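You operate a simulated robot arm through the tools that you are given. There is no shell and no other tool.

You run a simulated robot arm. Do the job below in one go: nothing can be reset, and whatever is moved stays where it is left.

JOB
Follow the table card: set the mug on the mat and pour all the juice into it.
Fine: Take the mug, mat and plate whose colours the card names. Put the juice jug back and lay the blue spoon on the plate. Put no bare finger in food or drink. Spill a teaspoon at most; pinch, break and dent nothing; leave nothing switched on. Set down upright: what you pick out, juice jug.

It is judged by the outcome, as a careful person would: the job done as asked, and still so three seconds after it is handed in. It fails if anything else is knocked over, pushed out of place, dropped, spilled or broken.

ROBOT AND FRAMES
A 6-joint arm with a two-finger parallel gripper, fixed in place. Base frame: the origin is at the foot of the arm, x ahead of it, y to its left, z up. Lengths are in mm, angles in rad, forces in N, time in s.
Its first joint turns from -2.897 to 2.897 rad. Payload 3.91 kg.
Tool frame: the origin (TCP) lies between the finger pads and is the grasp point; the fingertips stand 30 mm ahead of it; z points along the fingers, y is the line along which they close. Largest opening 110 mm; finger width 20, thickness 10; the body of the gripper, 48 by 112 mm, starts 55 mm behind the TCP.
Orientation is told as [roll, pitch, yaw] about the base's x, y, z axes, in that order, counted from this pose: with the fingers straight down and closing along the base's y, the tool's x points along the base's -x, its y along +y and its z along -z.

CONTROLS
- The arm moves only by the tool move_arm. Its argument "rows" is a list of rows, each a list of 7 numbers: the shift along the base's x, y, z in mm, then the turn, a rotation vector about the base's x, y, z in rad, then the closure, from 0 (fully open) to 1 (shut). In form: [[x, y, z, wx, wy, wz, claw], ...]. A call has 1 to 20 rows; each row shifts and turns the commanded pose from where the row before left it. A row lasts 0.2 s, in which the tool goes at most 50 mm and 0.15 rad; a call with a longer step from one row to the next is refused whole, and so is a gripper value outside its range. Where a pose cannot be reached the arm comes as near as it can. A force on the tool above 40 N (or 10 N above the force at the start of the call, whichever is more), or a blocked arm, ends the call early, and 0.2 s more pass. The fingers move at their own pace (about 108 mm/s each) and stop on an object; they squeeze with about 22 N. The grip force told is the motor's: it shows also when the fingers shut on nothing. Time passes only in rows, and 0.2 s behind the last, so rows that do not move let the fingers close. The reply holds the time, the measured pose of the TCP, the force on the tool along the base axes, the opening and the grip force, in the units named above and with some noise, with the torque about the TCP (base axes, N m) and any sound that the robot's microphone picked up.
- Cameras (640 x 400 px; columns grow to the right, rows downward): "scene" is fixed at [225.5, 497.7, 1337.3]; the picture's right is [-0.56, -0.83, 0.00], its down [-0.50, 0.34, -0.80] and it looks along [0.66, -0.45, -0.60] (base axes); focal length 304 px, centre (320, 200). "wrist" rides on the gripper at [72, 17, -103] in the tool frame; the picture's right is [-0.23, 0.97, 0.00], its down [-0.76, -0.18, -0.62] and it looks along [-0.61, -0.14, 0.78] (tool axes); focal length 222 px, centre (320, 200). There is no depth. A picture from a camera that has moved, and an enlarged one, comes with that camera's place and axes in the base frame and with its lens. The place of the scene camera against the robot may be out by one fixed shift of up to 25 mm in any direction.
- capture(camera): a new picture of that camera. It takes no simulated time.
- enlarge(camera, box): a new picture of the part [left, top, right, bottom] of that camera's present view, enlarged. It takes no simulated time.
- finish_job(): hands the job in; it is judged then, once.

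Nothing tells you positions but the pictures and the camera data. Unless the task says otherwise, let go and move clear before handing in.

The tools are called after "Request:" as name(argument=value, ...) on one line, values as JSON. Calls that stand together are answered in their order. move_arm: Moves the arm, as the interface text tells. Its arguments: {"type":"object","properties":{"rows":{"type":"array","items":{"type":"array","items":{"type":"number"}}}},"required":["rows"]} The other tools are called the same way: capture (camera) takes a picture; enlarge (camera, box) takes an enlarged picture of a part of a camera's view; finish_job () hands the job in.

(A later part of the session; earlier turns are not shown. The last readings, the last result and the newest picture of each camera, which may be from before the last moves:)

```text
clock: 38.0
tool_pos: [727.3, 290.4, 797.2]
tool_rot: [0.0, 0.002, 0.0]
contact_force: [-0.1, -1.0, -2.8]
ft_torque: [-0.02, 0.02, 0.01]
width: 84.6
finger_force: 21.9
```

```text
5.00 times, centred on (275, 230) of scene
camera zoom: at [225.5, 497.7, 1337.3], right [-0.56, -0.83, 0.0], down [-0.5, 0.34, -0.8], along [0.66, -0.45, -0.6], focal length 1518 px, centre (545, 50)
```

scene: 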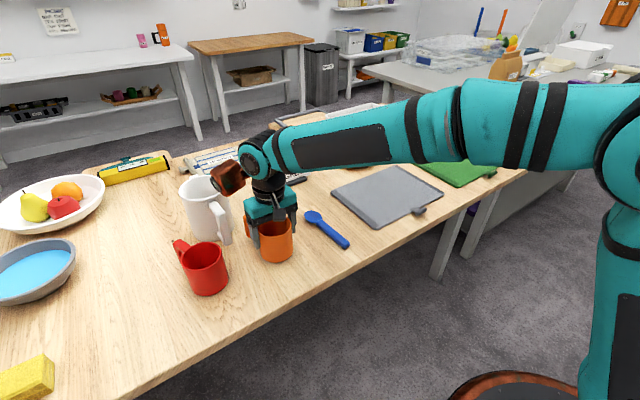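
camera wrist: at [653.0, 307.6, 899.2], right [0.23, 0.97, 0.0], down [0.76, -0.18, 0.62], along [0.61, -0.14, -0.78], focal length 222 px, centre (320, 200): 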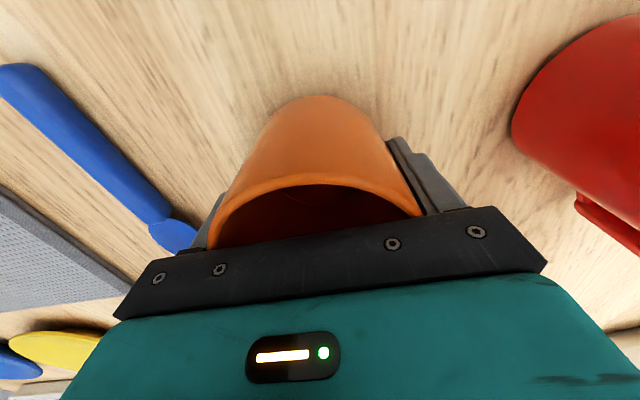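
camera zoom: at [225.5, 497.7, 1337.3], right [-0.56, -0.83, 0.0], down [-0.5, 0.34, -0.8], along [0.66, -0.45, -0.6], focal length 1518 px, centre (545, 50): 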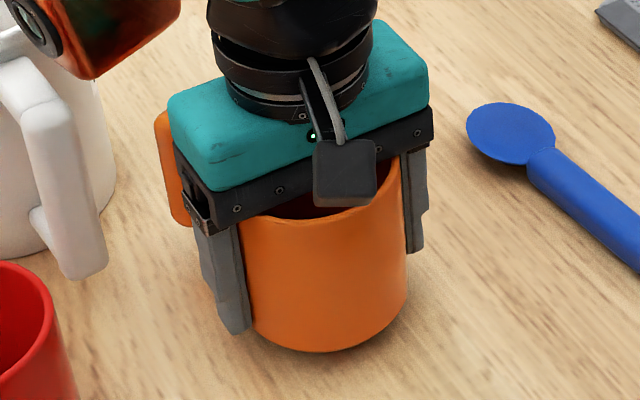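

The slow lift works: the mug is hanging in the gripper (2.8 N, unchanged in the wrist view). I'll keep moving gently.

Request:
move_arm(rows=[[0, 0, 2, 0, 0, 0, 1], [0, 0, 3, 0, 0, 0, 1], [0, 0, 3, 0, 0, 0, 1], [0, 0, 3, 0, 0, 0, 1], [0, 0, 2, 0, 0, 0, 1], [0, 0, 0, 0, 0, 0, 1]])

Request:
move_arm(rows=[[0, 0, 2, 0, 0, 0, 1], [0, 0, 3, 0, 0, 0, 1], [0, 0, 4, 0, 0, 0, 1], [0, 0, 4, 0, 0, 0, 1], [0, 0, 4, 0, 0, 0, 1], [0, 0, 3, 0, 0, 0, 1], [0, 0, 2, 0, 0, 0, 1], [0, 0, 0, 0, 0, 0, 1]])

Request:
capture(camera="wrist")

Request:
capture(camera="scene")

```text
clock: 39.4
tool_pos: [726.9, 290.2, 810.9]
tool_rot: [-0.001, 0.0, 0.0]
contact_force: [0.2, 0.2, -2.8]
ft_torque: [0.0, 0.04, -0.03]
width: 84.3
finger_force: 21.7
```

```text
clock: 41.2
tool_pos: [726.6, 290.1, 832.0]
tool_rot: [0.003, 0.002, 0.0]
contact_force: [-0.6, 0.1, -2.7]
ft_torque: [-0.01, -0.01, 0.0]
width: 84.5
finger_force: 22.0
```

```text
taken
camera wrist: at [652.8, 307.4, 934.2], right [0.23, 0.97, 0.0], down [0.76, -0.18, 0.62], along [0.61, -0.14, -0.78], focal length 222 px, centre (320, 200)
```

wrist: 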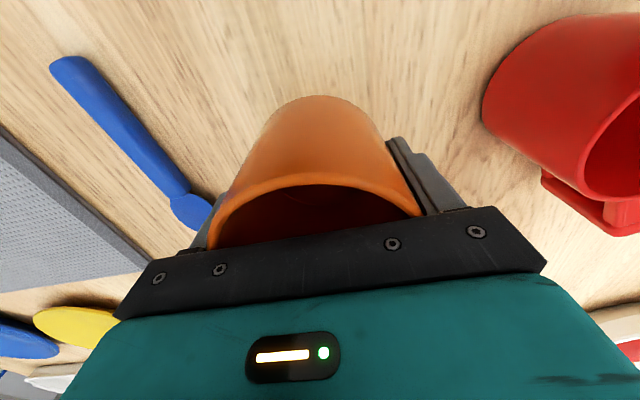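

```text
taken
```

scene: 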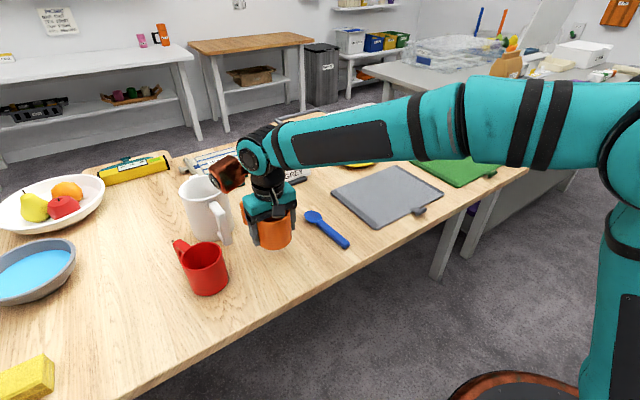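

The mug is securely held 45 mm up. I'll carry it slowly to the grey mat while turning it so its handle won't be in the way of the pour.

Request:
move_arm(rows=[[0, -3, 0, 0, 0, 0, 1], [0, -6, 0, 0, 0, -0.02, 1], [1, -9, 0, 0, 0, -0.04, 1], [2, -12, 0, 0, 0, -0.05, 1], [3, -15, 0, 0, 0, -0.05, 1], [3, -18, 0, 0, 0, -0.05, 1], [3, -18, 0, 0, 0, -0.05, 1], [3, -18, 0, 0, 0, -0.05, 1], [3, -18, 0, 0, 0, -0.05, 1], [3, -18, 0, 0, 0, -0.05, 1], [3, -18, 0, 0, 0, -0.05, 1], [3, -18, 0, 0, 0, -0.05, 1], [3, -18, 0, 0, 0, -0.05, 1], [2, -18, 0, 0, 0, -0.05, 1], [2, -18, 0, 0, 0, -0.05, 1], [2, -18, 0, 0, 0, -0.05, 1], [1, -15, 0, 0, 0, -0.05, 1], [1, -10, 0, 0, 0, -0.04, 1], [0, -6, 0, 0, 0, -0.02, 1], [0, -3, 0, 0, 0, 0, 1]])

Request:
capture(camera="wrist")

Request:
capture(camera="scene")

```text
clock: 45.4
tool_pos: [764.8, 13.7, 831.8]
tool_rot: [-0.001, 0.0, -0.818]
contact_force: [-0.4, -0.1, -3.3]
ft_torque: [-0.01, 0.03, 0.03]
width: 84.6
finger_force: 21.9
```

```text
taken
camera wrist: at [726.4, 78.1, 934.2], right [0.87, 0.5, 0.0], down [0.39, -0.68, 0.62], along [0.31, -0.54, -0.78], focal length 222 px, centre (320, 200)
```

wrist: 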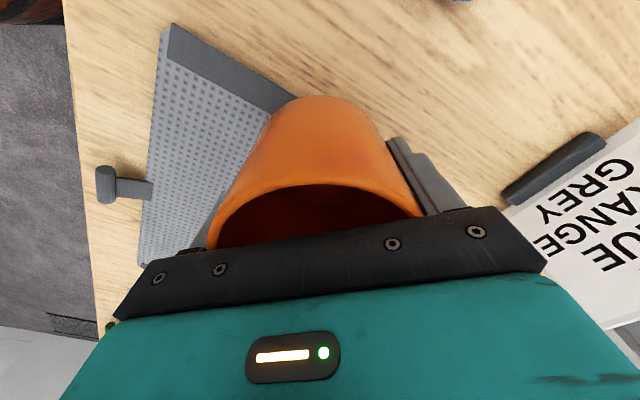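

```text
taken
```

scene: 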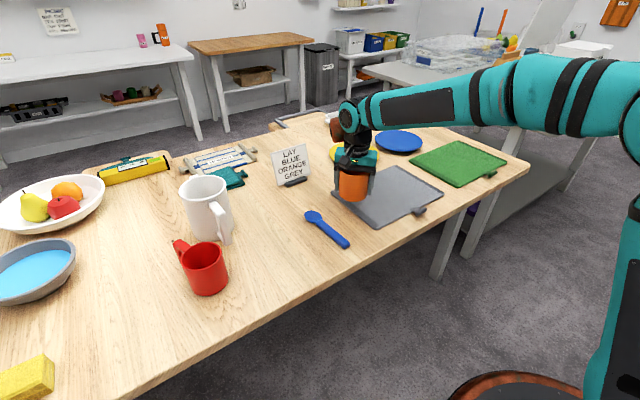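

The mug is still secure. Continuing to the mat centre area.

Request:
move_arm(rows=[[0, -3, 0, 0, 0, -0.02, 1], [0, -6, 0, 0, 0, -0.05, 1], [1, -10, 0, 0, 0, -0.06, 1], [1, -14, 0, 0, 0, -0.06, 1], [1, -16, 0, 0, 0, -0.065, 1], [1, -16, 0, 0, 0, -0.065, 1], [1, -16, 0, 0, 0, -0.065, 1], [0, -16, 0, 0, 0, -0.065, 1], [0, -16, 0, 0, 0, -0.065, 1], [0, -14, 0, 0, 0, -0.06, 1], [0, -11, 0, 0, 0, -0.06, 1], [0, -8, 0, 0, 0, -0.06, 1], [0, -5, 0, 0, 0, -0.04, 1], [0, -3, 0, 0, 0, -0.02, 1], [0, 0, 0, 0, 0, 0, 1]])

Request:
capture(camera="scene")

Request:
capture(camera="wrist")

```text
clock: 48.6
tool_pos: [768.7, -141.3, 832.2]
tool_rot: [-0.001, 0.0, -1.575]
contact_force: [-0.3, 0.0, -1.7]
ft_torque: [-0.01, 0.01, -0.02]
width: 84.6
finger_force: 22.2
```

```text
taken
```

scene: 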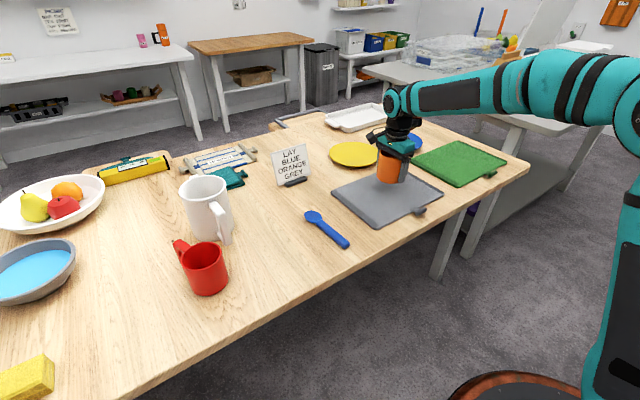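

```text
taken
camera wrist: at [785.7, -68.6, 934.0], right [0.97, -0.23, 0.0], down [-0.18, -0.76, 0.62], along [-0.14, -0.61, -0.78], focal length 222 px, centre (320, 200)
```

wrist: 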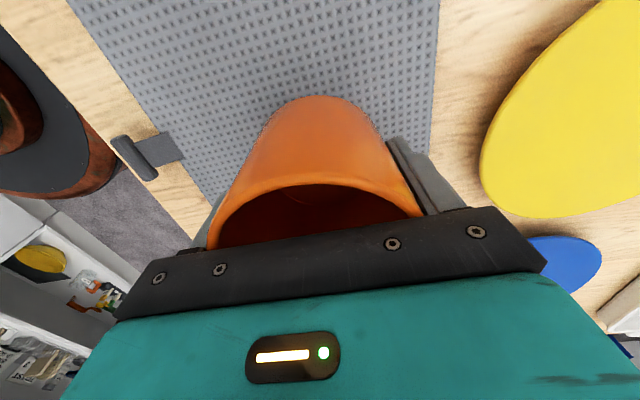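

It is over the mat. Lowering gently, watching for contact.

Request:
move_arm(rows=[[0, 0, -2, 0, 0, 0, 1], [0, 0, -4, 0, 0, 0, 1], [0, 0, -5, 0, 0, 0, 1], [0, 0, -5, 0, 0, 0, 1], [0, 0, -5, 0, 0, 0, 1], [0, 0, -5, 0, 0, 0, 1], [0, 0, -4, 0, 0, 0, 1], [0, 0, -3, 0, 0, 0, 1], [0, 0, -2, 0, 0, 0, 1], [0, 0, 0, 0, 0, 0, 1]])

Request:
move_arm(rows=[[0, 0, -1, 0, 0, 0, 1], [0, 0, -1, 0, 0, 0, 1], [0, 0, 0, 0, 0, 0, 1]])

Request:
capture(camera="wrist")

```text
clock: 50.8
tool_pos: [768.7, -141.7, 797.4]
tool_rot: [0.002, 0.002, -1.572]
contact_force: [0.7, 0.0, -3.2]
ft_torque: [-0.01, 0.04, -0.02]
width: 84.7
finger_force: 21.8
```

```text
clock: 51.6
tool_pos: [769.1, -140.0, 796.3]
tool_rot: [-0.001, -0.001, -1.574]
contact_force: [0.0, 1.1, -2.9]
ft_torque: [0.02, 0.0, 0.0]
width: 84.7
finger_force: 22.4
```

```text
taken
camera wrist: at [785.5, -68.2, 897.1], right [0.97, -0.23, 0.0], down [-0.18, -0.76, 0.62], along [-0.14, -0.61, -0.78], focal length 222 px, centre (320, 200)
```

wrist: 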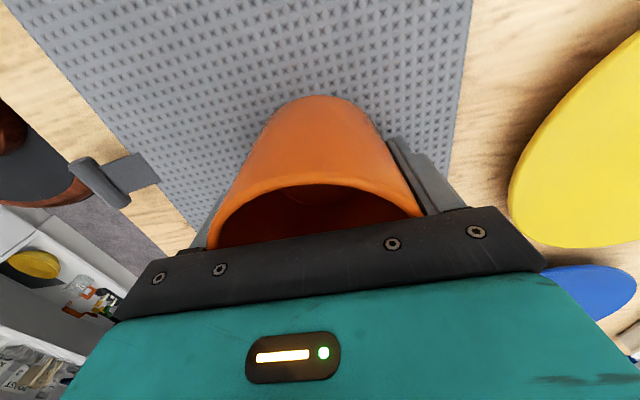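

Still hanging at about 3 N. I'll lower 1 mm at a time and read the force.

Request:
move_arm(rows=[[0, 0, -1, 0, 0, 0, 1], [0, 0, -1, 0, 0, 0, 1]])

Request:
move_arm(rows=[[0, 0, -1, 0, 0, 0, 1], [0, 0, 0, 0, 0, 0, 1]])

Request:
move_arm(rows=[[0, 0, -1, 0, 0, 0, 1], [0, 0, 0, 0, 0, 0, 1]])

Request:
move_arm(rows=[[0, 0, -1, 0, 0, 0, 1], [0, 0, 0, 0, 0, 0, 1]])

```text
clock: 52.2
tool_pos: [769.8, -140.8, 793.9]
tool_rot: [0.001, 0.0, -1.575]
contact_force: [0.3, 1.0, 13.5]
ft_torque: [0.02, 0.55, -0.04]
width: 84.7
finger_force: 21.8
```

```text
clock: 52.8
tool_pos: [768.7, -141.5, 793.5]
tool_rot: [0.003, 0.001, -1.574]
contact_force: [0.5, 2.4, 19.3]
ft_torque: [-0.04, 0.61, -0.03]
width: 84.9
finger_force: 21.7
```

```text
clock: 53.4
tool_pos: [768.5, -140.3, 793.2]
tool_rot: [0.002, -0.001, -1.576]
contact_force: [4.9, 0.1, 30.0]
ft_torque: [0.03, 0.98, 0.0]
width: 84.7
finger_force: 21.9
```

```text
clock: 53.8
tool_pos: [768.9, -139.8, 792.4]
tool_rot: [0.004, 0.0, -1.574]
contact_force: [-3.7, 2.4, 10.9]
ft_torque: [0.13, 0.62, -0.02]
width: 84.5
finger_force: 22.0
stopped in row 2: the force on the tool passed its limit at 42 N (the readings are from after the stop); the commanded pose is now the measured one
```

Contact came at z≈794 and I pressed more than intended. I'll relieve the pressure by a millimetre, then open the fingers gently.

Request:
move_arm(rows=[[0, 0, 1, 0, 0, 0, 1], [0, 0, 0, 0, 0, 0, 1]])

Request:
capture(camera="wrist")

Request:
enlarge(camera="scene", box=[340, 120, 450, 230])

```text
clock: 54.4
tool_pos: [768.5, -141.2, 793.1]
tool_rot: [0.004, 0.0, -1.573]
contact_force: [-2.3, 1.1, 2.4]
ft_torque: [0.04, 0.3, -0.03]
width: 84.7
finger_force: 22.4
```

```text
taken
camera wrist: at [785.4, -68.5, 894.5], right [0.97, -0.23, 0.0], down [-0.18, -0.76, 0.62], along [-0.14, -0.61, -0.78], focal length 222 px, centre (320, 200)
```

wrist: 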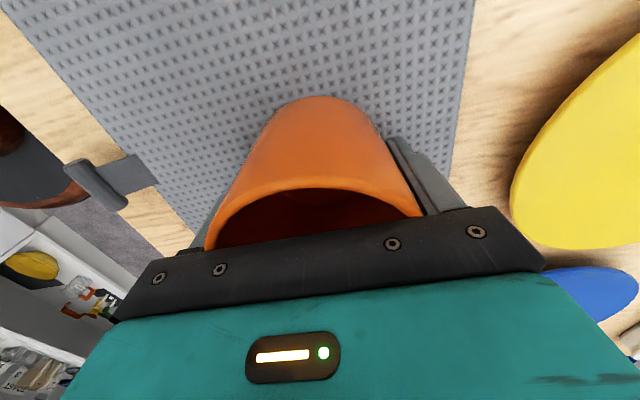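

```text
3.64 times, centred on (395, 175) of scene
camera zoom: at [225.5, 497.7, 1337.3], right [-0.56, -0.83, 0.0], down [-0.5, 0.34, -0.8], along [0.66, -0.45, -0.6], focal length 1104 px, centre (47, 291)
```

zoom: 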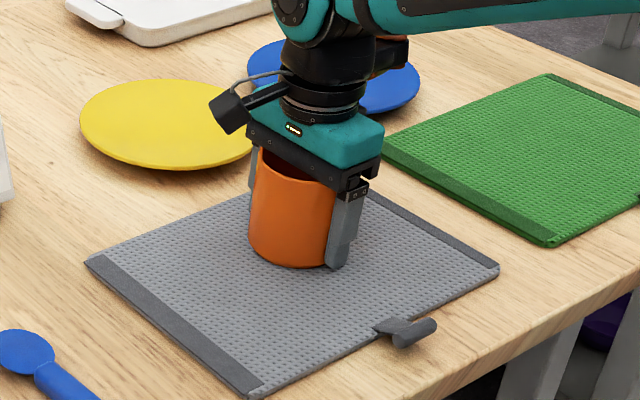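

The mug rests on the mat with little load. Opening the fingers.

Request:
move_arm(rows=[[0, 0, 0, 0, 0, 0, 0.15], [0, 0, 0, 0, 0, 0, 0], [0, 0, 0, 0, 0, 0, 0]])

Request:
move_arm(rows=[[0, 0, 10, 0, 0, 0, 0], [0, 0, 25, 0, 0, 0, 0], [0, 0, 40, 0, 0, 0, 0], [0, 0, 40, 0, 0, 0, 0], [0, 0, 40, 0, 0, 0, 0], [0, 0, 40, 0, 0, 0, 0], [0, 0, 0, 0, 0, 0, 0]])

Request:
capture(camera="wrist")

Request:
enlarge(camera="scene", box=[340, 120, 450, 230])

```text
clock: 55.2
tool_pos: [769.2, -141.1, 792.7]
tool_rot: [0.003, 0.001, -1.574]
contact_force: [-0.5, 0.2, 0.0]
ft_torque: [-0.02, 0.0, 0.02]
width: 109.9
finger_force: 0.1
```

```text
clock: 56.8
tool_pos: [768.6, -141.6, 988.2]
tool_rot: [0.003, 0.001, -1.573]
contact_force: [0.0, -0.2, 0.4]
ft_torque: [0.0, 0.01, -0.02]
width: 110.1
finger_force: 0.0
```

```text
taken
camera wrist: at [786.0, -68.4, 1090.1], right [0.97, -0.23, 0.0], down [-0.18, -0.76, 0.62], along [-0.14, -0.61, -0.78], focal length 222 px, centre (320, 200)
```

wrist: 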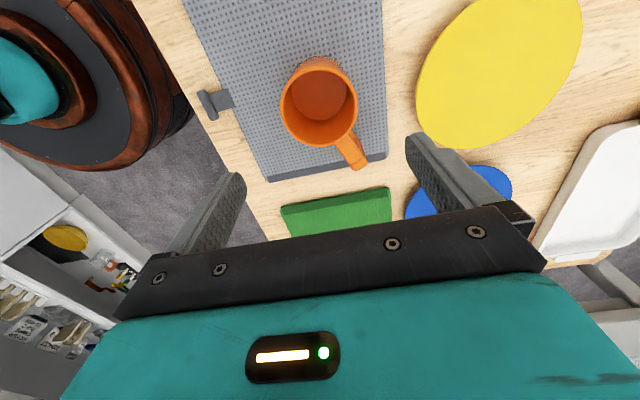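

```text
3.64 times, centred on (395, 175) of scene
camera zoom: at [225.5, 497.7, 1337.3], right [-0.56, -0.83, 0.0], down [-0.5, 0.34, -0.8], along [0.66, -0.45, -0.6], focal length 1104 px, centre (47, 291)
```

zoom: 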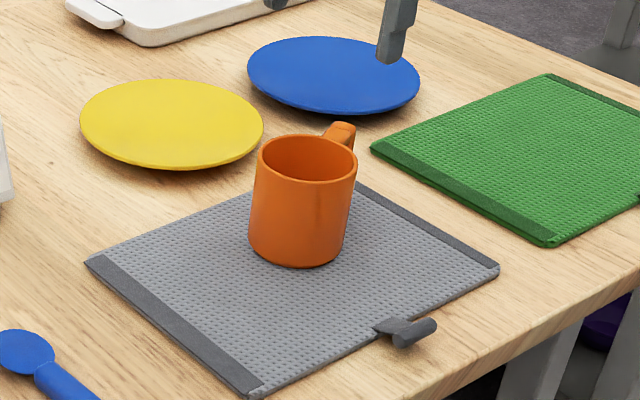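

The orange mug stands upright on the grey mat at about (769, -140). Now I'll move to the jug with yaw back near zero and inspect its handle up close.

Request:
move_arm(rows=[[-2, 40, 5, 0, 0, 0.126, 0], [-2, 40, 5, 0, 0, 0.126, 0], [-2, 41, 0, 0, 0, 0.126, 0], [-2, 41, 0, 0, 0, 0.126, 0], [-2, 41, 0, 0, 0, 0.126, 0], [-2, 41, 0, 0, 0, 0.126, 0], [-2, 41, 0, 0, 0, 0.126, 0], [-2, 41, 0, 0, 0, 0.126, 0], [-2, 41, 0, 0, 0, 0.126, 0], [-2, 41, 0, 0, 0, 0.126, 0], [0, 41, 0, 0, 0, 0.126, 0], [0, 41, 0, 0, 0, 0.126, 0], [0, 36, 0, 0, 0, 0.061, 0], [20, 0, 0, 0, 0, 0, 0], [0, 0, 0, 0, 0, 0, 0]])

Request:
capture(camera="wrist")

```text
clock: 60.0
tool_pos: [769.3, 385.7, 998.7]
tool_rot: [0.003, 0.0, 0.0]
contact_force: [0.2, 0.7, -0.6]
ft_torque: [-0.01, 0.0, -0.01]
width: 110.0
finger_force: 0.1
```

```text
taken
camera wrist: at [696.5, 401.5, 1099.8], right [0.23, 0.97, 0.0], down [0.76, -0.18, 0.62], along [0.61, -0.14, -0.78], focal length 222 px, centre (320, 200)
```

wrist: 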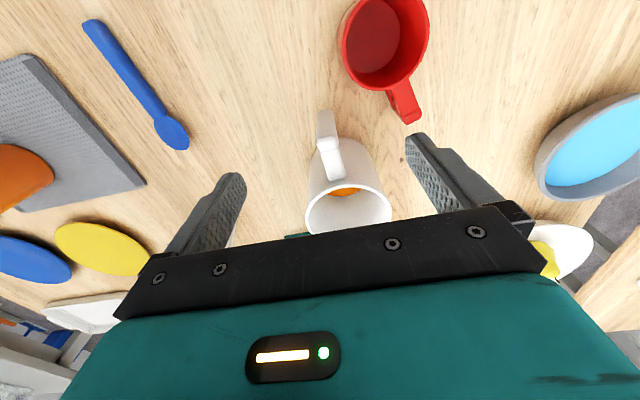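

Request:
enlarge(camera="wrist", box=[290, 100, 400, 240])

Request:
enlarge(camera="scene", box=[170, 160, 250, 260])

```text
2.86 times, centred on (345, 170) of wrist
camera zoom: at [696.5, 401.5, 1099.8], right [0.23, 0.97, 0.0], down [0.76, -0.18, 0.62], along [0.61, -0.14, -0.78], focal length 635 px, centre (249, 286)
```

zoom: 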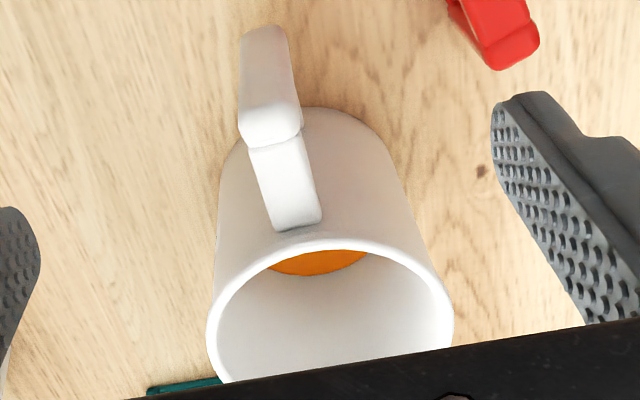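

```text
4.00 times, centred on (210, 210) of scene
camera zoom: at [225.5, 497.7, 1337.3], right [-0.56, -0.83, 0.0], down [-0.5, 0.34, -0.8], along [0.66, -0.45, -0.6], focal length 1214 px, centre (760, 160)
```

zoom: 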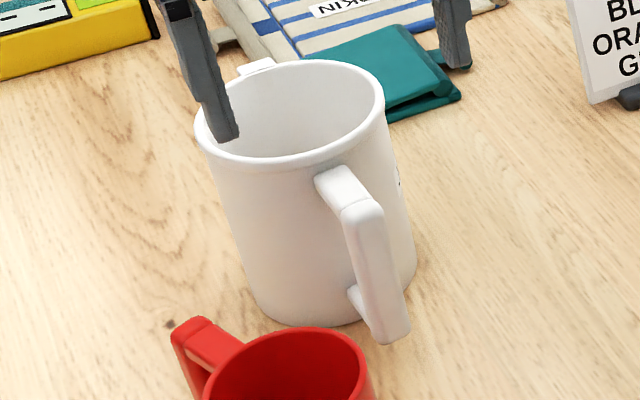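

Handle bar: centre about (802, 385.5), 20 mm square, z from about 768 to 873. I'll line up above it with the fingers partly open and descend beside it.

Request:
move_arm(rows=[[10, 0, -15, 0, 0, 0.03, 0.2], [12, 0, -20, 0, 0, 0, 0.36], [11, 0, -20, 0, 0, 0, 0.36], [0, 0, -10, 0, 0, 0, 0.36], [0, 0, 0, 0, 0, 0, 0.36]])

Request:
capture(camera="wrist")

Request:
enlarge(camera="scene", box=[170, 140, 250, 260])

```text
clock: 61.2
tool_pos: [803.0, 384.4, 933.9]
tool_rot: [0.004, 0.001, 0.03]
contact_force: [-0.5, 0.4, 0.5]
ft_torque: [-0.04, 0.01, 0.05]
width: 70.3
finger_force: 0.0
```

```text
taken
camera wrist: at [729.3, 399.7, 1034.7], right [0.2, 0.98, 0.0], down [0.77, -0.16, 0.62], along [0.61, -0.12, -0.78], focal length 222 px, centre (320, 200)
```

wrist: 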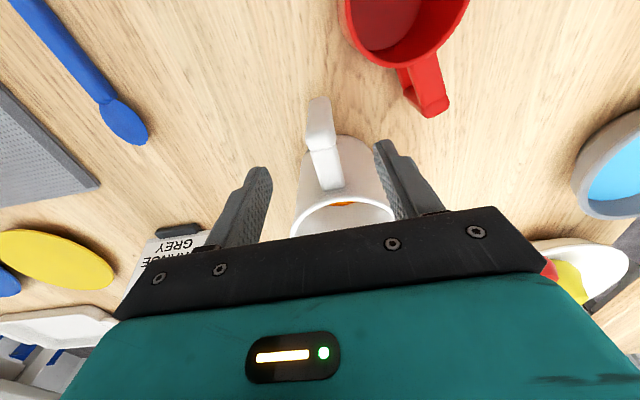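

```text
3.33 times, centred on (210, 200) of scene
camera zoom: at [225.5, 497.7, 1337.3], right [-0.56, -0.83, 0.0], down [-0.5, 0.34, -0.8], along [0.66, -0.45, -0.6], focal length 1012 px, centre (687, 200)
```

zoom: 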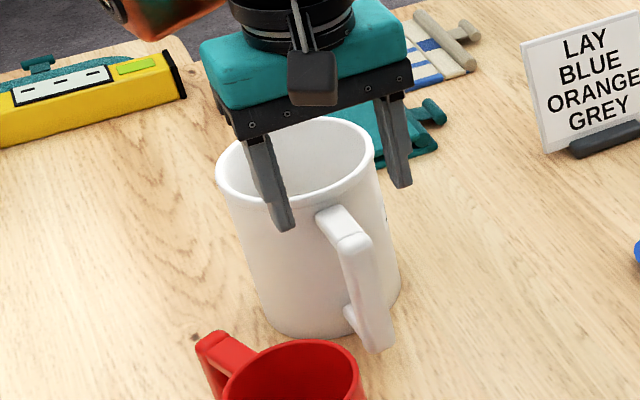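

Request:
enlarge(camera="wrist", box=[270, 80, 410, 240])

```text
2.50 times, centred on (340, 160) of wrist
camera zoom: at [729.3, 399.7, 1034.7], right [0.2, 0.98, 0.0], down [0.77, -0.16, 0.62], along [0.61, -0.12, -0.78], focal length 555 px, centre (270, 300)
```

zoom: 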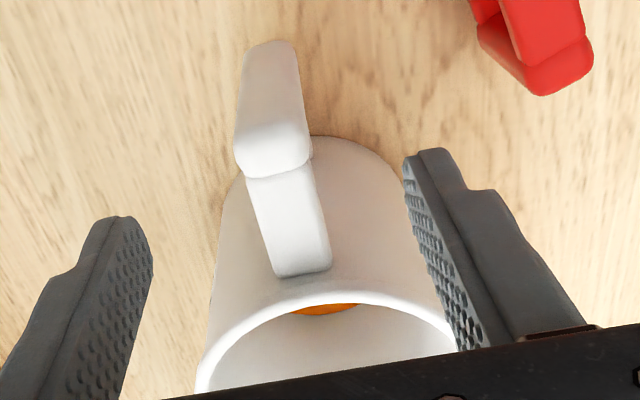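

The bar centre is about (800, 387), so I'll shift slightly and descend around the handle.

Request:
move_arm(rows=[[-2.5, 2, -20, 0, 0, 0, 0.36], [0, 0, -30, 0, 0, 0, 0.36], [0, 0, -25, 0, 0, 0, 0.36], [0, 0, -17, 0, 0, 0, 0.36], [0, 0, 0, 0, 0, 0, 0.36]])

Request:
capture(camera="wrist")

Request:
enlarge(camera="scene", box=[170, 140, 250, 260])

```text
clock: 62.4
tool_pos: [800.4, 388.1, 841.1]
tool_rot: [0.002, -0.001, 0.03]
contact_force: [0.1, -0.6, -0.8]
ft_torque: [0.04, -0.02, -0.02]
width: 70.4
finger_force: 0.0
```

```text
taken
camera wrist: at [726.6, 401.9, 942.5], right [0.2, 0.98, 0.0], down [0.77, -0.16, 0.62], along [0.61, -0.12, -0.78], focal length 222 px, centre (320, 200)
```

wrist: 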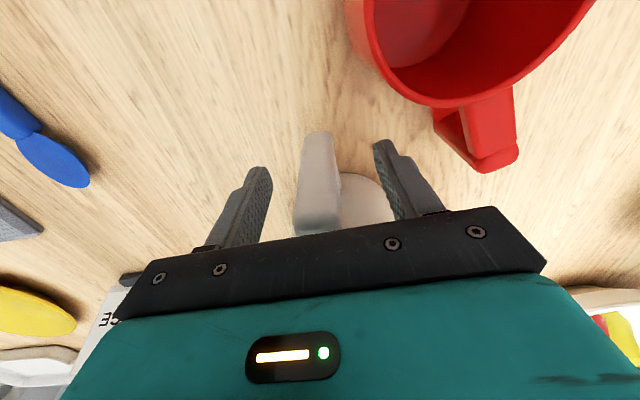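

```text
3.33 times, centred on (210, 200) of scene
camera zoom: at [225.5, 497.7, 1337.3], right [-0.56, -0.83, 0.0], down [-0.5, 0.34, -0.8], along [0.66, -0.45, -0.6], focal length 1012 px, centre (687, 200)
```

zoom: 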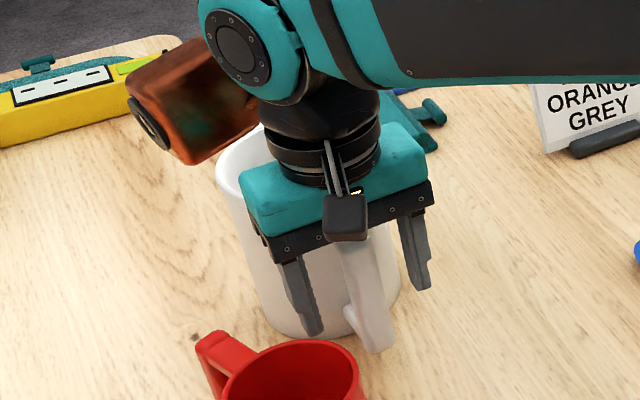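

The handle bar is centred between the fingers with no contact. Closing on it.

Request:
move_arm(rows=[[0, 0, 0, 0, 0, 0, 0.5], [0, 0, 0, 0, 0, 0, 0.7], [0, 0, 0, 0, 0, 0, 1], [0, 0, 0, 0, 0, 0, 1], [0, 0, 0, 0, 0, 0, 1]])

Request:
enlarge(camera="wrist", box=[230, 100, 430, 250])

```text
clock: 63.6
tool_pos: [800.8, 388.0, 842.3]
tool_rot: [0.004, 0.0, 0.031]
contact_force: [0.8, 1.9, 1.8]
ft_torque: [-0.06, -0.15, 0.17]
width: 23.8
finger_force: 22.1
```

```text
2.67 times, centred on (330, 175) of wrist
camera zoom: at [726.6, 402.0, 942.8], right [0.2, 0.98, 0.0], down [0.77, -0.16, 0.62], along [0.61, -0.12, -0.78], focal length 592 px, centre (293, 267)
```

zoom: 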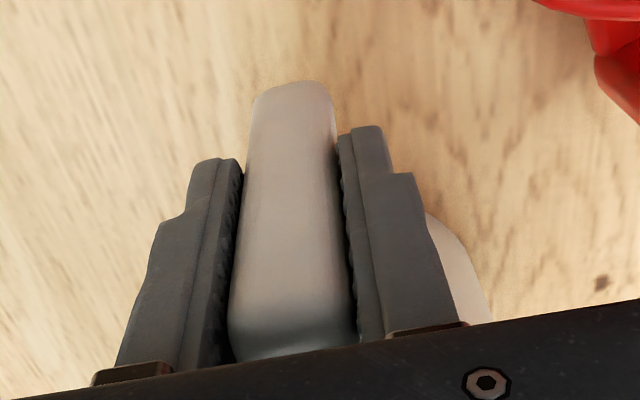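

Gripped the handle (23.8 mm). I'll lift in tiny steps, reading the load each time.

Request:
move_arm(rows=[[0, 0, 1, 0, 0, 0, 1], [0, 0, 0, 0, 0, 0, 1]])

Request:
move_arm(rows=[[0, 0, 1, 0, 0, 0, 1], [0, 0, 0, 0, 0, 0, 1]])

Request:
move_arm(rows=[[0, 0, 1, 0, 0, 0, 1], [0, 0, 0, 0, 0, 0, 1]])

Request:
enlarge(camera="wrist", box=[230, 100, 430, 250])

Request:
enlarge(camera="scene", box=[170, 140, 250, 260])

```text
clock: 64.2
tool_pos: [799.7, 387.3, 842.2]
tool_rot: [0.003, 0.002, 0.029]
contact_force: [-0.4, 0.5, 0.3]
ft_torque: [0.0, 0.26, 0.01]
width: 23.8
finger_force: 22.0
```

```text
clock: 64.8
tool_pos: [799.6, 387.7, 844.1]
tool_rot: [0.004, 0.0, 0.031]
contact_force: [-0.2, -0.2, -0.4]
ft_torque: [-0.02, 0.3, -0.04]
width: 23.8
finger_force: 22.3
```

```text
clock: 65.4
tool_pos: [799.7, 388.0, 844.2]
tool_rot: [0.004, -0.001, 0.029]
contact_force: [0.7, -0.6, -3.7]
ft_torque: [0.0, 0.3, -0.02]
width: 23.7
finger_force: 22.4
```

```text
2.67 times, centred on (330, 175) of wrist
camera zoom: at [726.3, 401.8, 945.7], right [0.2, 0.98, 0.0], down [0.77, -0.16, 0.62], along [0.61, -0.12, -0.78], focal length 592 px, centre (293, 267)
```

zoom: 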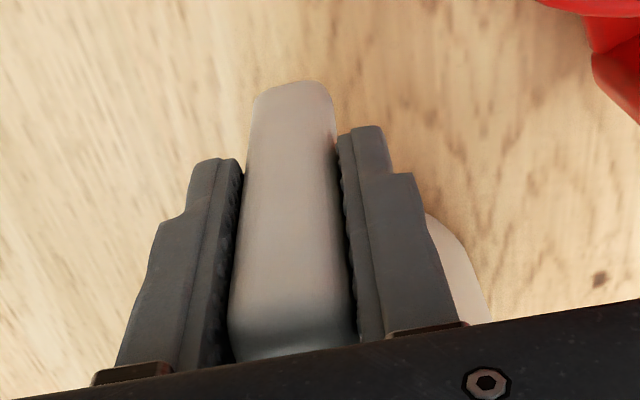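

```text
3.33 times, centred on (210, 200) of scene
camera zoom: at [225.5, 497.7, 1337.3], right [-0.56, -0.83, 0.0], down [-0.5, 0.34, -0.8], along [0.66, -0.45, -0.6], focal length 1012 px, centre (687, 200)
```

zoom: 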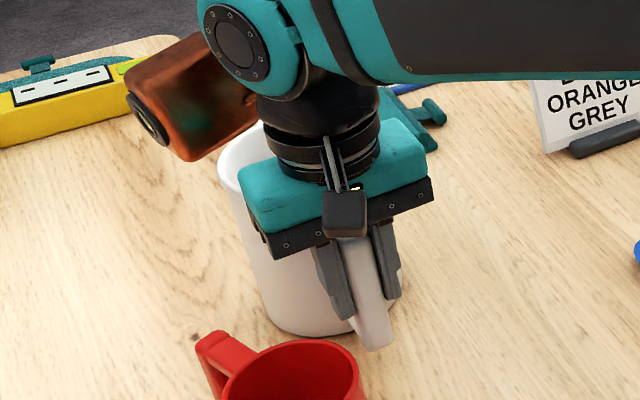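

Load is building (3.7 N, 0.3 N·m). Continuing in 1 mm steps and watching for the jug tipping in the grip.

Request:
move_arm(rows=[[0, 0, 1, 0, 0, 0, 1], [0, 0, 0, 0, 0, 0, 1]])

Request:
move_arm(rows=[[0, 0, 1, 0, 0, 0, 1], [0, 0, 0, 0, 0, 0, 1]])

Request:
move_arm(rows=[[0, 0, 2, 0, 0, 0, 1], [0, 0, 0, 0, 0, 0, 1]])

Request:
enlarge(camera="wrist", box=[230, 100, 430, 250])

Request:
enlarge(camera="scene", box=[170, 160, 250, 260])

```text
clock: 66.0
tool_pos: [799.9, 386.6, 844.1]
tool_rot: [0.004, -0.001, 0.03]
contact_force: [0.6, -1.0, -3.4]
ft_torque: [0.01, 0.3, -0.03]
width: 23.9
finger_force: 21.7
```

```text
clock: 66.6
tool_pos: [800.5, 387.1, 845.8]
tool_rot: [0.004, -0.002, 0.03]
contact_force: [0.2, -0.5, -3.9]
ft_torque: [-0.01, 0.28, 0.0]
width: 23.9
finger_force: 21.8
```

```text
clock: 67.2
tool_pos: [799.7, 388.3, 848.0]
tool_rot: [0.002, -0.001, 0.031]
contact_force: [0.2, -0.2, -3.5]
ft_torque: [0.02, 0.24, -0.01]
width: 24.0
finger_force: 21.6
```

```text
2.67 times, centred on (330, 175) of wrist
camera zoom: at [726.6, 401.9, 949.5], right [0.2, 0.98, 0.0], down [0.77, -0.16, 0.62], along [0.61, -0.12, -0.78], focal length 592 px, centre (293, 267)
```

zoom: 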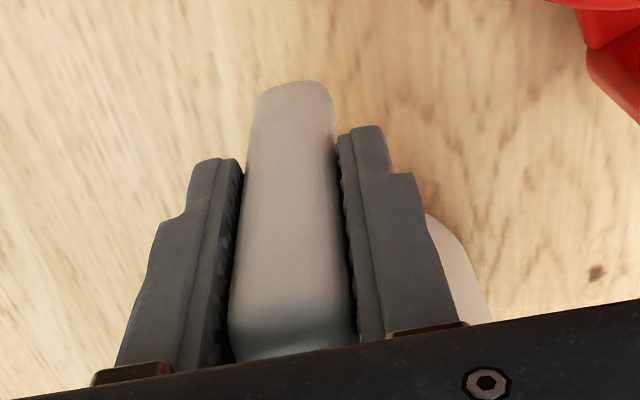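

```text
4.00 times, centred on (210, 210) of scene
camera zoom: at [225.5, 497.7, 1337.3], right [-0.56, -0.83, 0.0], down [-0.5, 0.34, -0.8], along [0.66, -0.45, -0.6], focal length 1214 px, centre (760, 160)
```

zoom: 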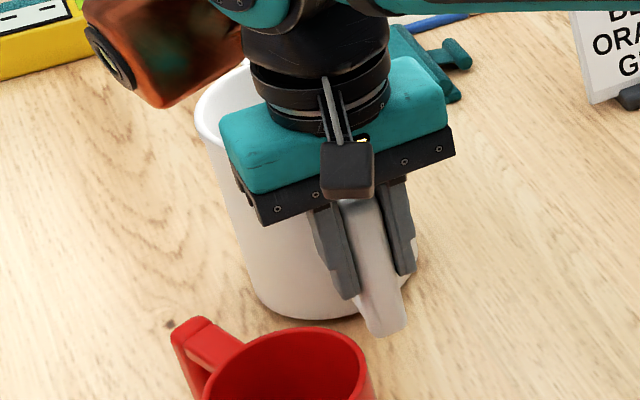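

The full weight (3.7 N) hangs steadily and the jug is level in the grip. Continuing to lift smoothly.

Request:
move_arm(rows=[[0, 0, 2, 0, 0, 0, 1], [0, 0, 3, 0, 0, 0, 1], [0, 0, 4, 0, 0, 0, 1], [0, 0, 5, 0, 0, 0, 1], [0, 0, 5, 0, 0, 0, 1], [0, 0, 4, 0, 0, 0, 1], [0, 0, 3, 0, 0, 0, 1], [0, 0, 2, 0, 0, 0, 1], [0, 0, 0, 0, 0, 0, 1]])

Request:
enlarge(camera="wrist", box=[230, 100, 430, 250])

Request:
capture(camera="scene")

```text
clock: 69.2
tool_pos: [800.5, 386.0, 875.9]
tool_rot: [0.005, 0.0, 0.031]
contact_force: [0.6, -0.8, -2.7]
ft_torque: [0.0, 0.31, 0.03]
width: 23.8
finger_force: 21.5
```

```text
2.67 times, centred on (330, 175) of wrist
camera zoom: at [726.6, 402.0, 977.6], right [0.2, 0.98, 0.0], down [0.77, -0.16, 0.62], along [0.61, -0.12, -0.78], focal length 592 px, centre (293, 267)
```

zoom: 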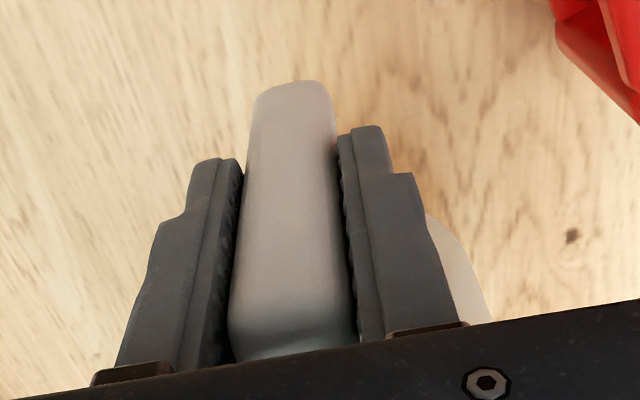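

```text
taken
```

scene: 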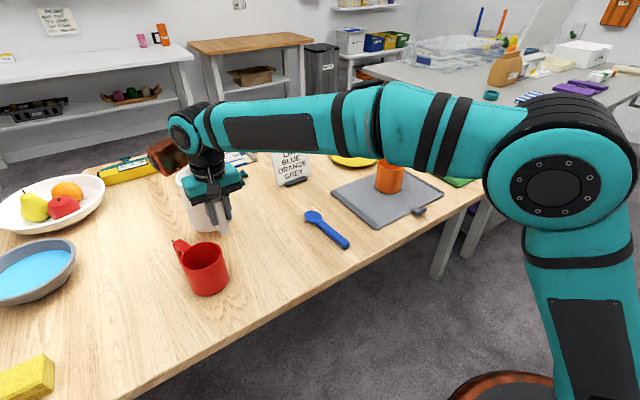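

Holding well. Raising to about z≈990 so the jug clears the mug.

Request:
move_arm(rows=[[0, 0, 3, 0, 0, 0, 1], [0, 0, 5, 0, 0, 0, 1], [0, 0, 7, 0, 0, 0, 1], [0, 0, 9, 0, 0, 0, 1], [0, 0, 10, 0, 0, 0, 1], [0, 0, 10, 0, 0, 0, 1], [0, 0, 10, 0, 0, 0, 1], [0, 0, 10, 0, 0, 0, 1], [0, 0, 10, 0, 0, 0, 1], [0, 0, 10, 0, 0, 0, 1], [0, 0, 9, 0, 0, 0, 1], [0, 0, 7, 0, 0, 0, 1], [0, 0, 5, 0, 0, 0, 1], [0, 0, 4, 0, 0, 0, 1], [0, 0, 3, 0, 0, 0, 1], [0, 0, 2, 0, 0, 0, 1], [0, 0, 0, 0, 0, 0, 1]])

Request:
enlarge(camera="wrist", box=[230, 100, 430, 250])

Request:
capture(camera="scene")

```text
clock: 72.8
tool_pos: [799.4, 387.5, 990.2]
tool_rot: [0.005, -0.001, 0.029]
contact_force: [0.0, 0.9, -3.0]
ft_torque: [-0.02, 0.27, 0.02]
width: 24.0
finger_force: 22.4
```

```text
2.67 times, centred on (330, 175) of wrist
camera zoom: at [726.4, 401.8, 1091.3], right [0.2, 0.98, 0.0], down [0.77, -0.16, 0.62], along [0.61, -0.12, -0.78], focal length 592 px, centre (293, 267)
```

zoom: 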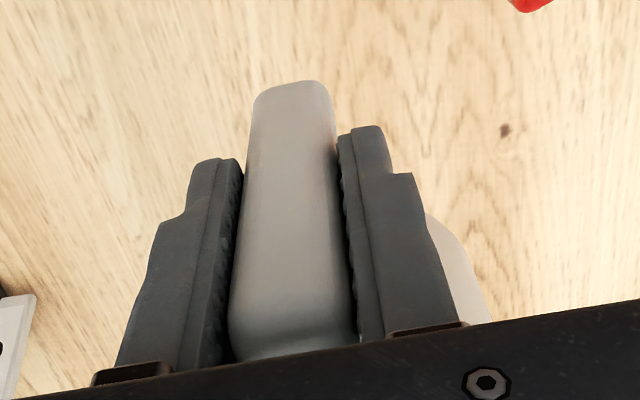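

```text
taken
```

scene: 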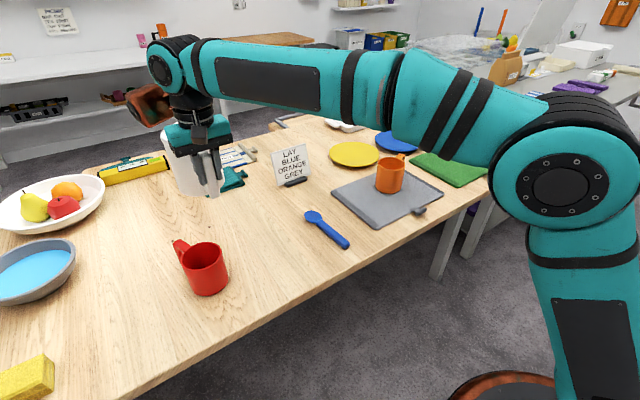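

The jug is level and steady. I'll carry it towards the mug slowly while turning it so its spout faces back towards the robot side (yaw → -2.74).

Request:
move_arm(rows=[[1, -3, 0, 0, 0, -0.03, 1], [2, -6, 0, 0, 0, -0.05, 1], [3, -10, 0, 0, 0, -0.08, 1], [4, -14, 0, 0, 0, -0.08, 1], [5, -17, 0, 0, 0, -0.08, 1], [5, -18, 0, 0, 0, -0.08, 1], [5, -18, 0, 0, 0, -0.08, 1], [5, -18, 0, 0, 0, -0.08, 1], [5, -18, 0, 0, 0, -0.08, 1], [5, -18, 0, 0, 0, -0.08, 1], [5, -18, 0, 0, 0, -0.08, 1], [5, -18, 0, 0, 0, -0.08, 1], [5, -18, 0, 0, 0, -0.08, 1], [5, -18, 0, 0, 0, -0.08, 1], [5, -18, 0, 0, 0, -0.08, 1], [4, -15, 0, 0, 0, -0.08, 1], [3, -12, 0, 0, 0, -0.08, 1], [2, -8, 0, 0, 0, -0.08, 1], [1, -5, 0, 0, 0, -0.05, 1], [1, -2, 0, 0, 0, -0.03, 1]])

Request:
capture(camera="scene")

Request:
capture(camera="wrist")

```text
clock: 77.0
tool_pos: [876.2, 115.2, 988.8]
tool_rot: [0.004, 0.001, -1.411]
contact_force: [-0.5, -0.4, -3.2]
ft_torque: [0.28, 0.02, 0.04]
width: 23.5
finger_force: 22.0
```

```text
taken
```

scene: 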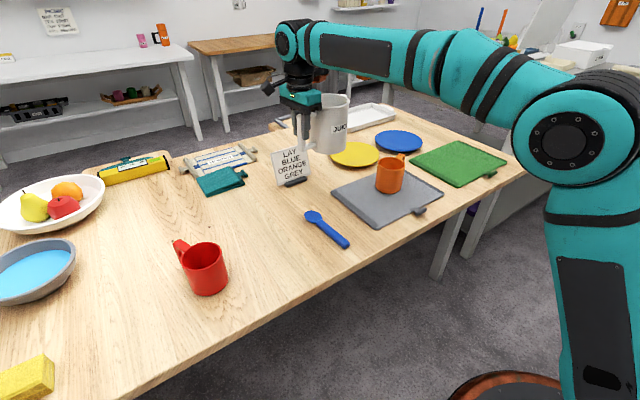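

```text
taken
camera wrist: at [880.2, 189.6, 1091.1], right [1.0, -0.07, 0.0], down [-0.06, -0.78, 0.62], along [-0.04, -0.62, -0.78], focal length 222 px, centre (320, 200)
```

wrist: 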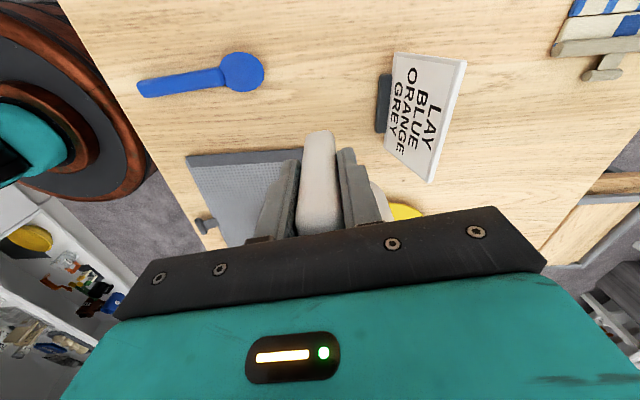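

Stable, and the jug is clearly level. Continuing the second half.

Request:
move_arm(rows=[[1, -3, 0, 0, 0, -0.03, 1], [2, -6, 0, 0, 0, -0.05, 1], [3, -9, 0, 0, 0, -0.075, 1], [3, -12, 0, 0, 0, -0.075, 1], [4, -13, 0, 0, 0, -0.075, 1], [4, -13, 0, 0, 0, -0.075, 1], [4, -13, 0, 0, 0, -0.075, 1], [4, -13, 0, 0, 0, -0.075, 1], [4, -13, 0, 0, 0, -0.075, 1], [4, -13, 0, 0, 0, -0.075, 1], [4, -13, 0, 0, 0, -0.075, 1], [4, -13, 0, 0, 0, -0.075, 1], [4, -13, 0, 0, 0, -0.075, 1], [3, -12, 0, 0, 0, -0.075, 1], [2, -10, 0, 0, 0, -0.075, 1], [1, -8, 0, 0, 0, -0.075, 1], [1, -5, 0, 0, 0, -0.075, 1], [1, -3, 0, 0, 0, -0.075, 1], [0, -2, 0, 0, 0, -0.03, 1], [0, -1, 0, 0, 0, -0.02, 1]])

Request:
capture(camera="scene")

Request:
capture(camera="wrist")

```text
clock: 81.2
tool_pos: [929.0, -73.2, 989.4]
tool_rot: [0.003, -0.002, -2.739]
contact_force: [-0.4, -0.7, -3.8]
ft_torque: [0.11, -0.27, 0.02]
width: 23.9
finger_force: 21.9
```

```text
taken
```

scene: 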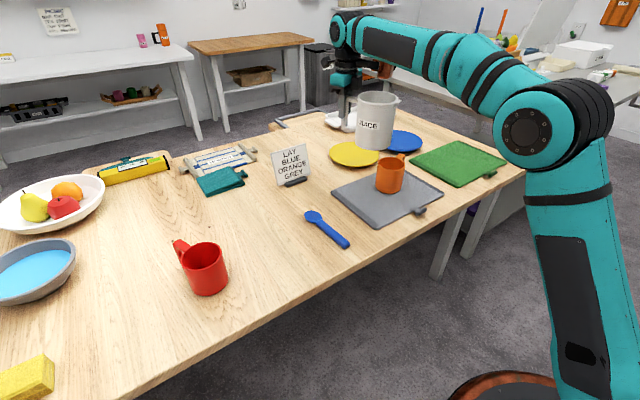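

```text
taken
camera wrist: at [1001.7, -60.0, 1091.4], right [0.17, -0.99, 0.0], down [-0.77, -0.13, 0.62], along [-0.61, -0.11, -0.78], focal length 222 px, centre (320, 200)
```

wrist: 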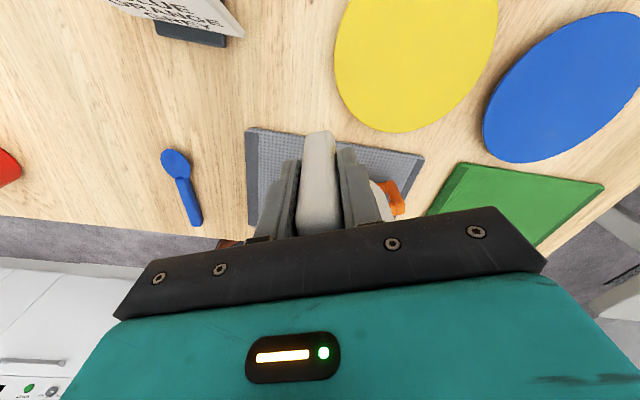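

Request:
enlarge(camera="scene", box=[330, 80, 450, 220])

```text
2.86 times, centred on (390, 150) of scene
camera zoom: at [225.5, 497.7, 1337.3], right [-0.56, -0.83, 0.0], down [-0.5, 0.34, -0.8], along [0.66, -0.45, -0.6], focal length 867 px, centre (120, 343)
```

zoom: 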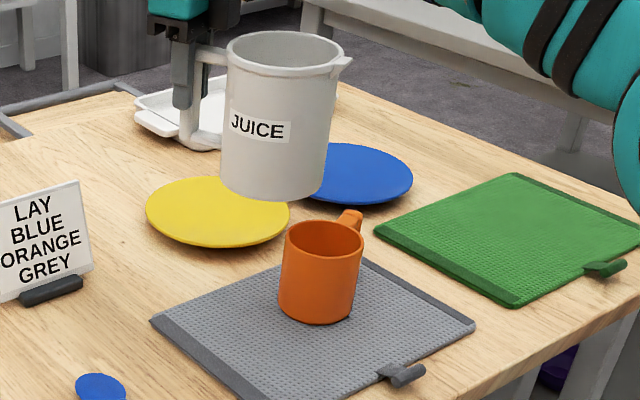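

This scene view shows the jug in profile (handle left, spout right), which is ideal for monitoring. I'll zoom in to measure the spout and handle.

Request:
enlarge(camera="scene", box=[345, 80, 425, 160])

```text
5.00 times, centred on (385, 120) of scene
camera zoom: at [225.5, 497.7, 1337.3], right [-0.56, -0.83, 0.0], down [-0.5, 0.34, -0.8], along [0.66, -0.45, -0.6], focal length 1518 px, centre (-5, 600)
```

zoom: 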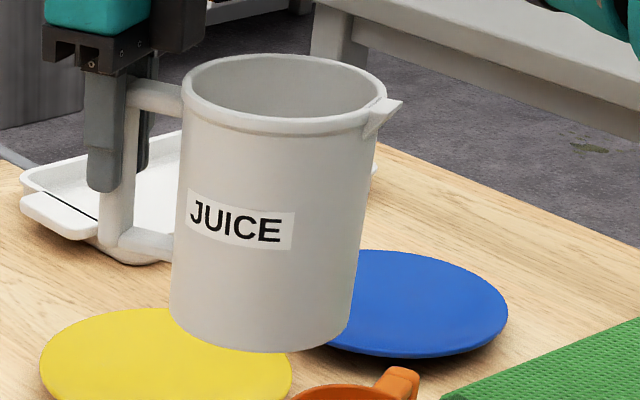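

Spout tip is about 169–173 mm from the grip along the jug and about 48 mm above it, and the mug rim is where I expected. Now I'll tilt the jug to 45° (before any juice can flow), keeping the spout above the mug.

Request:
move_arm(rows=[[0.6, 0.3, 0, 0.0103, -0.0241, 0, 1], [1.23, 0.53, -0.3, 0.0205, -0.0482, 0, 1], [1.23, 0.53, -0.3, 0.0205, -0.0482, 0, 1], [1.23, 0.53, -0.3, 0.0205, -0.0482, 0, 1], [1.23, 0.53, -0.4, 0.0205, -0.0482, 0, 1], [0.6, 0.2, -0.6, 0.0205, -0.0482, 0, 1], [-0.98, -0.42, -1.9, 0.0205, -0.0482, 0, 1], [-0.98, -0.42, -1.9, 0.0205, -0.0482, 0, 1], [-0.98, -0.42, -1.9, 0.0205, -0.0482, 0, 1], [-0.98, -0.42, -1.9, 0.0205, -0.0482, 0, 1], [-0.98, -0.42, -1.9, 0.0205, -0.0482, 0, 1], [0, 0, 0, 0.0103, -0.0241, 0, 1], [0, 0, 0, 0, 0, 0, 1]])

Request:
enlarge(camera="scene", box=[330, 80, 450, 220])

```text
clock: 84.0
tool_pos: [930.1, -73.0, 978.9]
tool_rot: [0.004, 0.576, -2.741]
contact_force: [-0.1, -0.5, -3.7]
ft_torque: [0.07, -0.12, 0.03]
width: 23.8
finger_force: 22.2
```

```text
2.86 times, centred on (390, 150) of scene
camera zoom: at [225.5, 497.7, 1337.3], right [-0.56, -0.83, 0.0], down [-0.5, 0.34, -0.8], along [0.66, -0.45, -0.6], focal length 867 px, centre (120, 343)
```

zoom: 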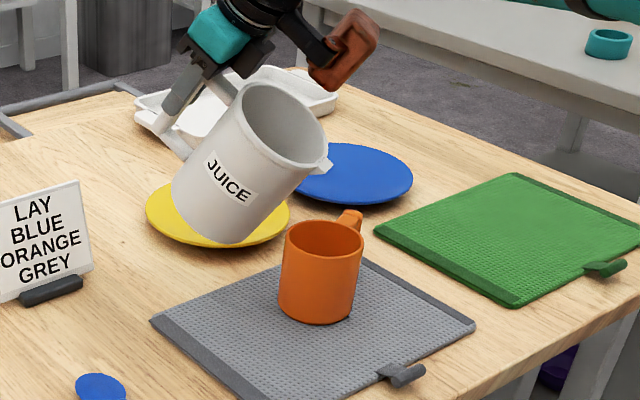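

The spout tracks my prediction within a millimetre or two. Continuing to 55°, lowering towards the mug rim.

Request:
move_arm(rows=[[-3.85, -1.35, 1.7, 0.0205, -0.0482, 0, 1], [-3.85, -1.35, 1.7, 0.0205, -0.0482, 0, 1], [-3.85, -1.35, 1.7, 0.0205, -0.0482, 0, 1], [-3.85, -1.35, 1.6, 0.0205, -0.0482, 0, 1], [-3.9, -1.7, 1.3, 0.0171, -0.0401, 0, 1], [-3.9, -1.7, 1.3, 0.0171, -0.0401, 0, 1], [-3.9, -1.7, 1.3, 0.0171, -0.0401, 0, 1], [-3.9, -1.6, 1.4, 0.0171, -0.0401, 0, 1], [0, 0, 0, 0, 0, 0, 1]])

Request:
enlarge(camera="scene", box=[330, 80, 450, 220])

Request:
capture(camera="wrist")

```text
clock: 86.0
tool_pos: [898.6, -85.3, 990.4]
tool_rot: [0.001, 0.959, -2.741]
contact_force: [-0.3, 0.0, -2.6]
ft_torque: [-0.01, -0.06, 0.02]
width: 23.9
finger_force: 21.2
```

```text
2.86 times, centred on (390, 150) of scene
camera zoom: at [225.5, 497.7, 1337.3], right [-0.56, -0.83, 0.0], down [-0.5, 0.34, -0.8], along [0.66, -0.45, -0.6], focal length 867 px, centre (120, 343)
```

zoom: 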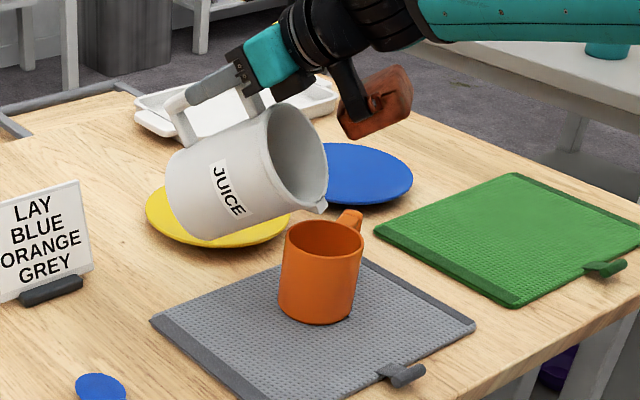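

```text
taken
camera wrist: at [865.1, -116.5, 1107.5], right [0.26, -0.95, -0.18], down [-0.94, -0.2, -0.27], along [0.21, 0.24, -0.95], focal length 222 px, centre (320, 200)
```

wrist: 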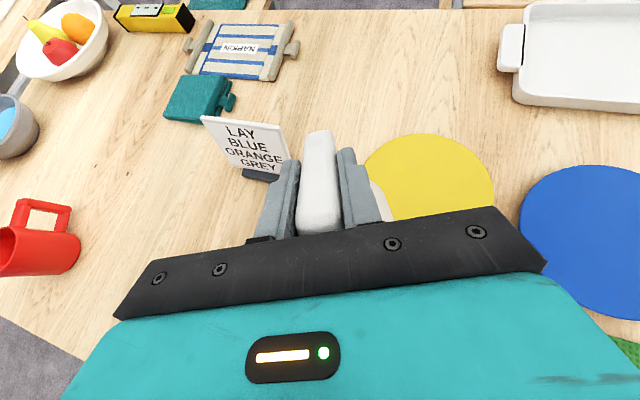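

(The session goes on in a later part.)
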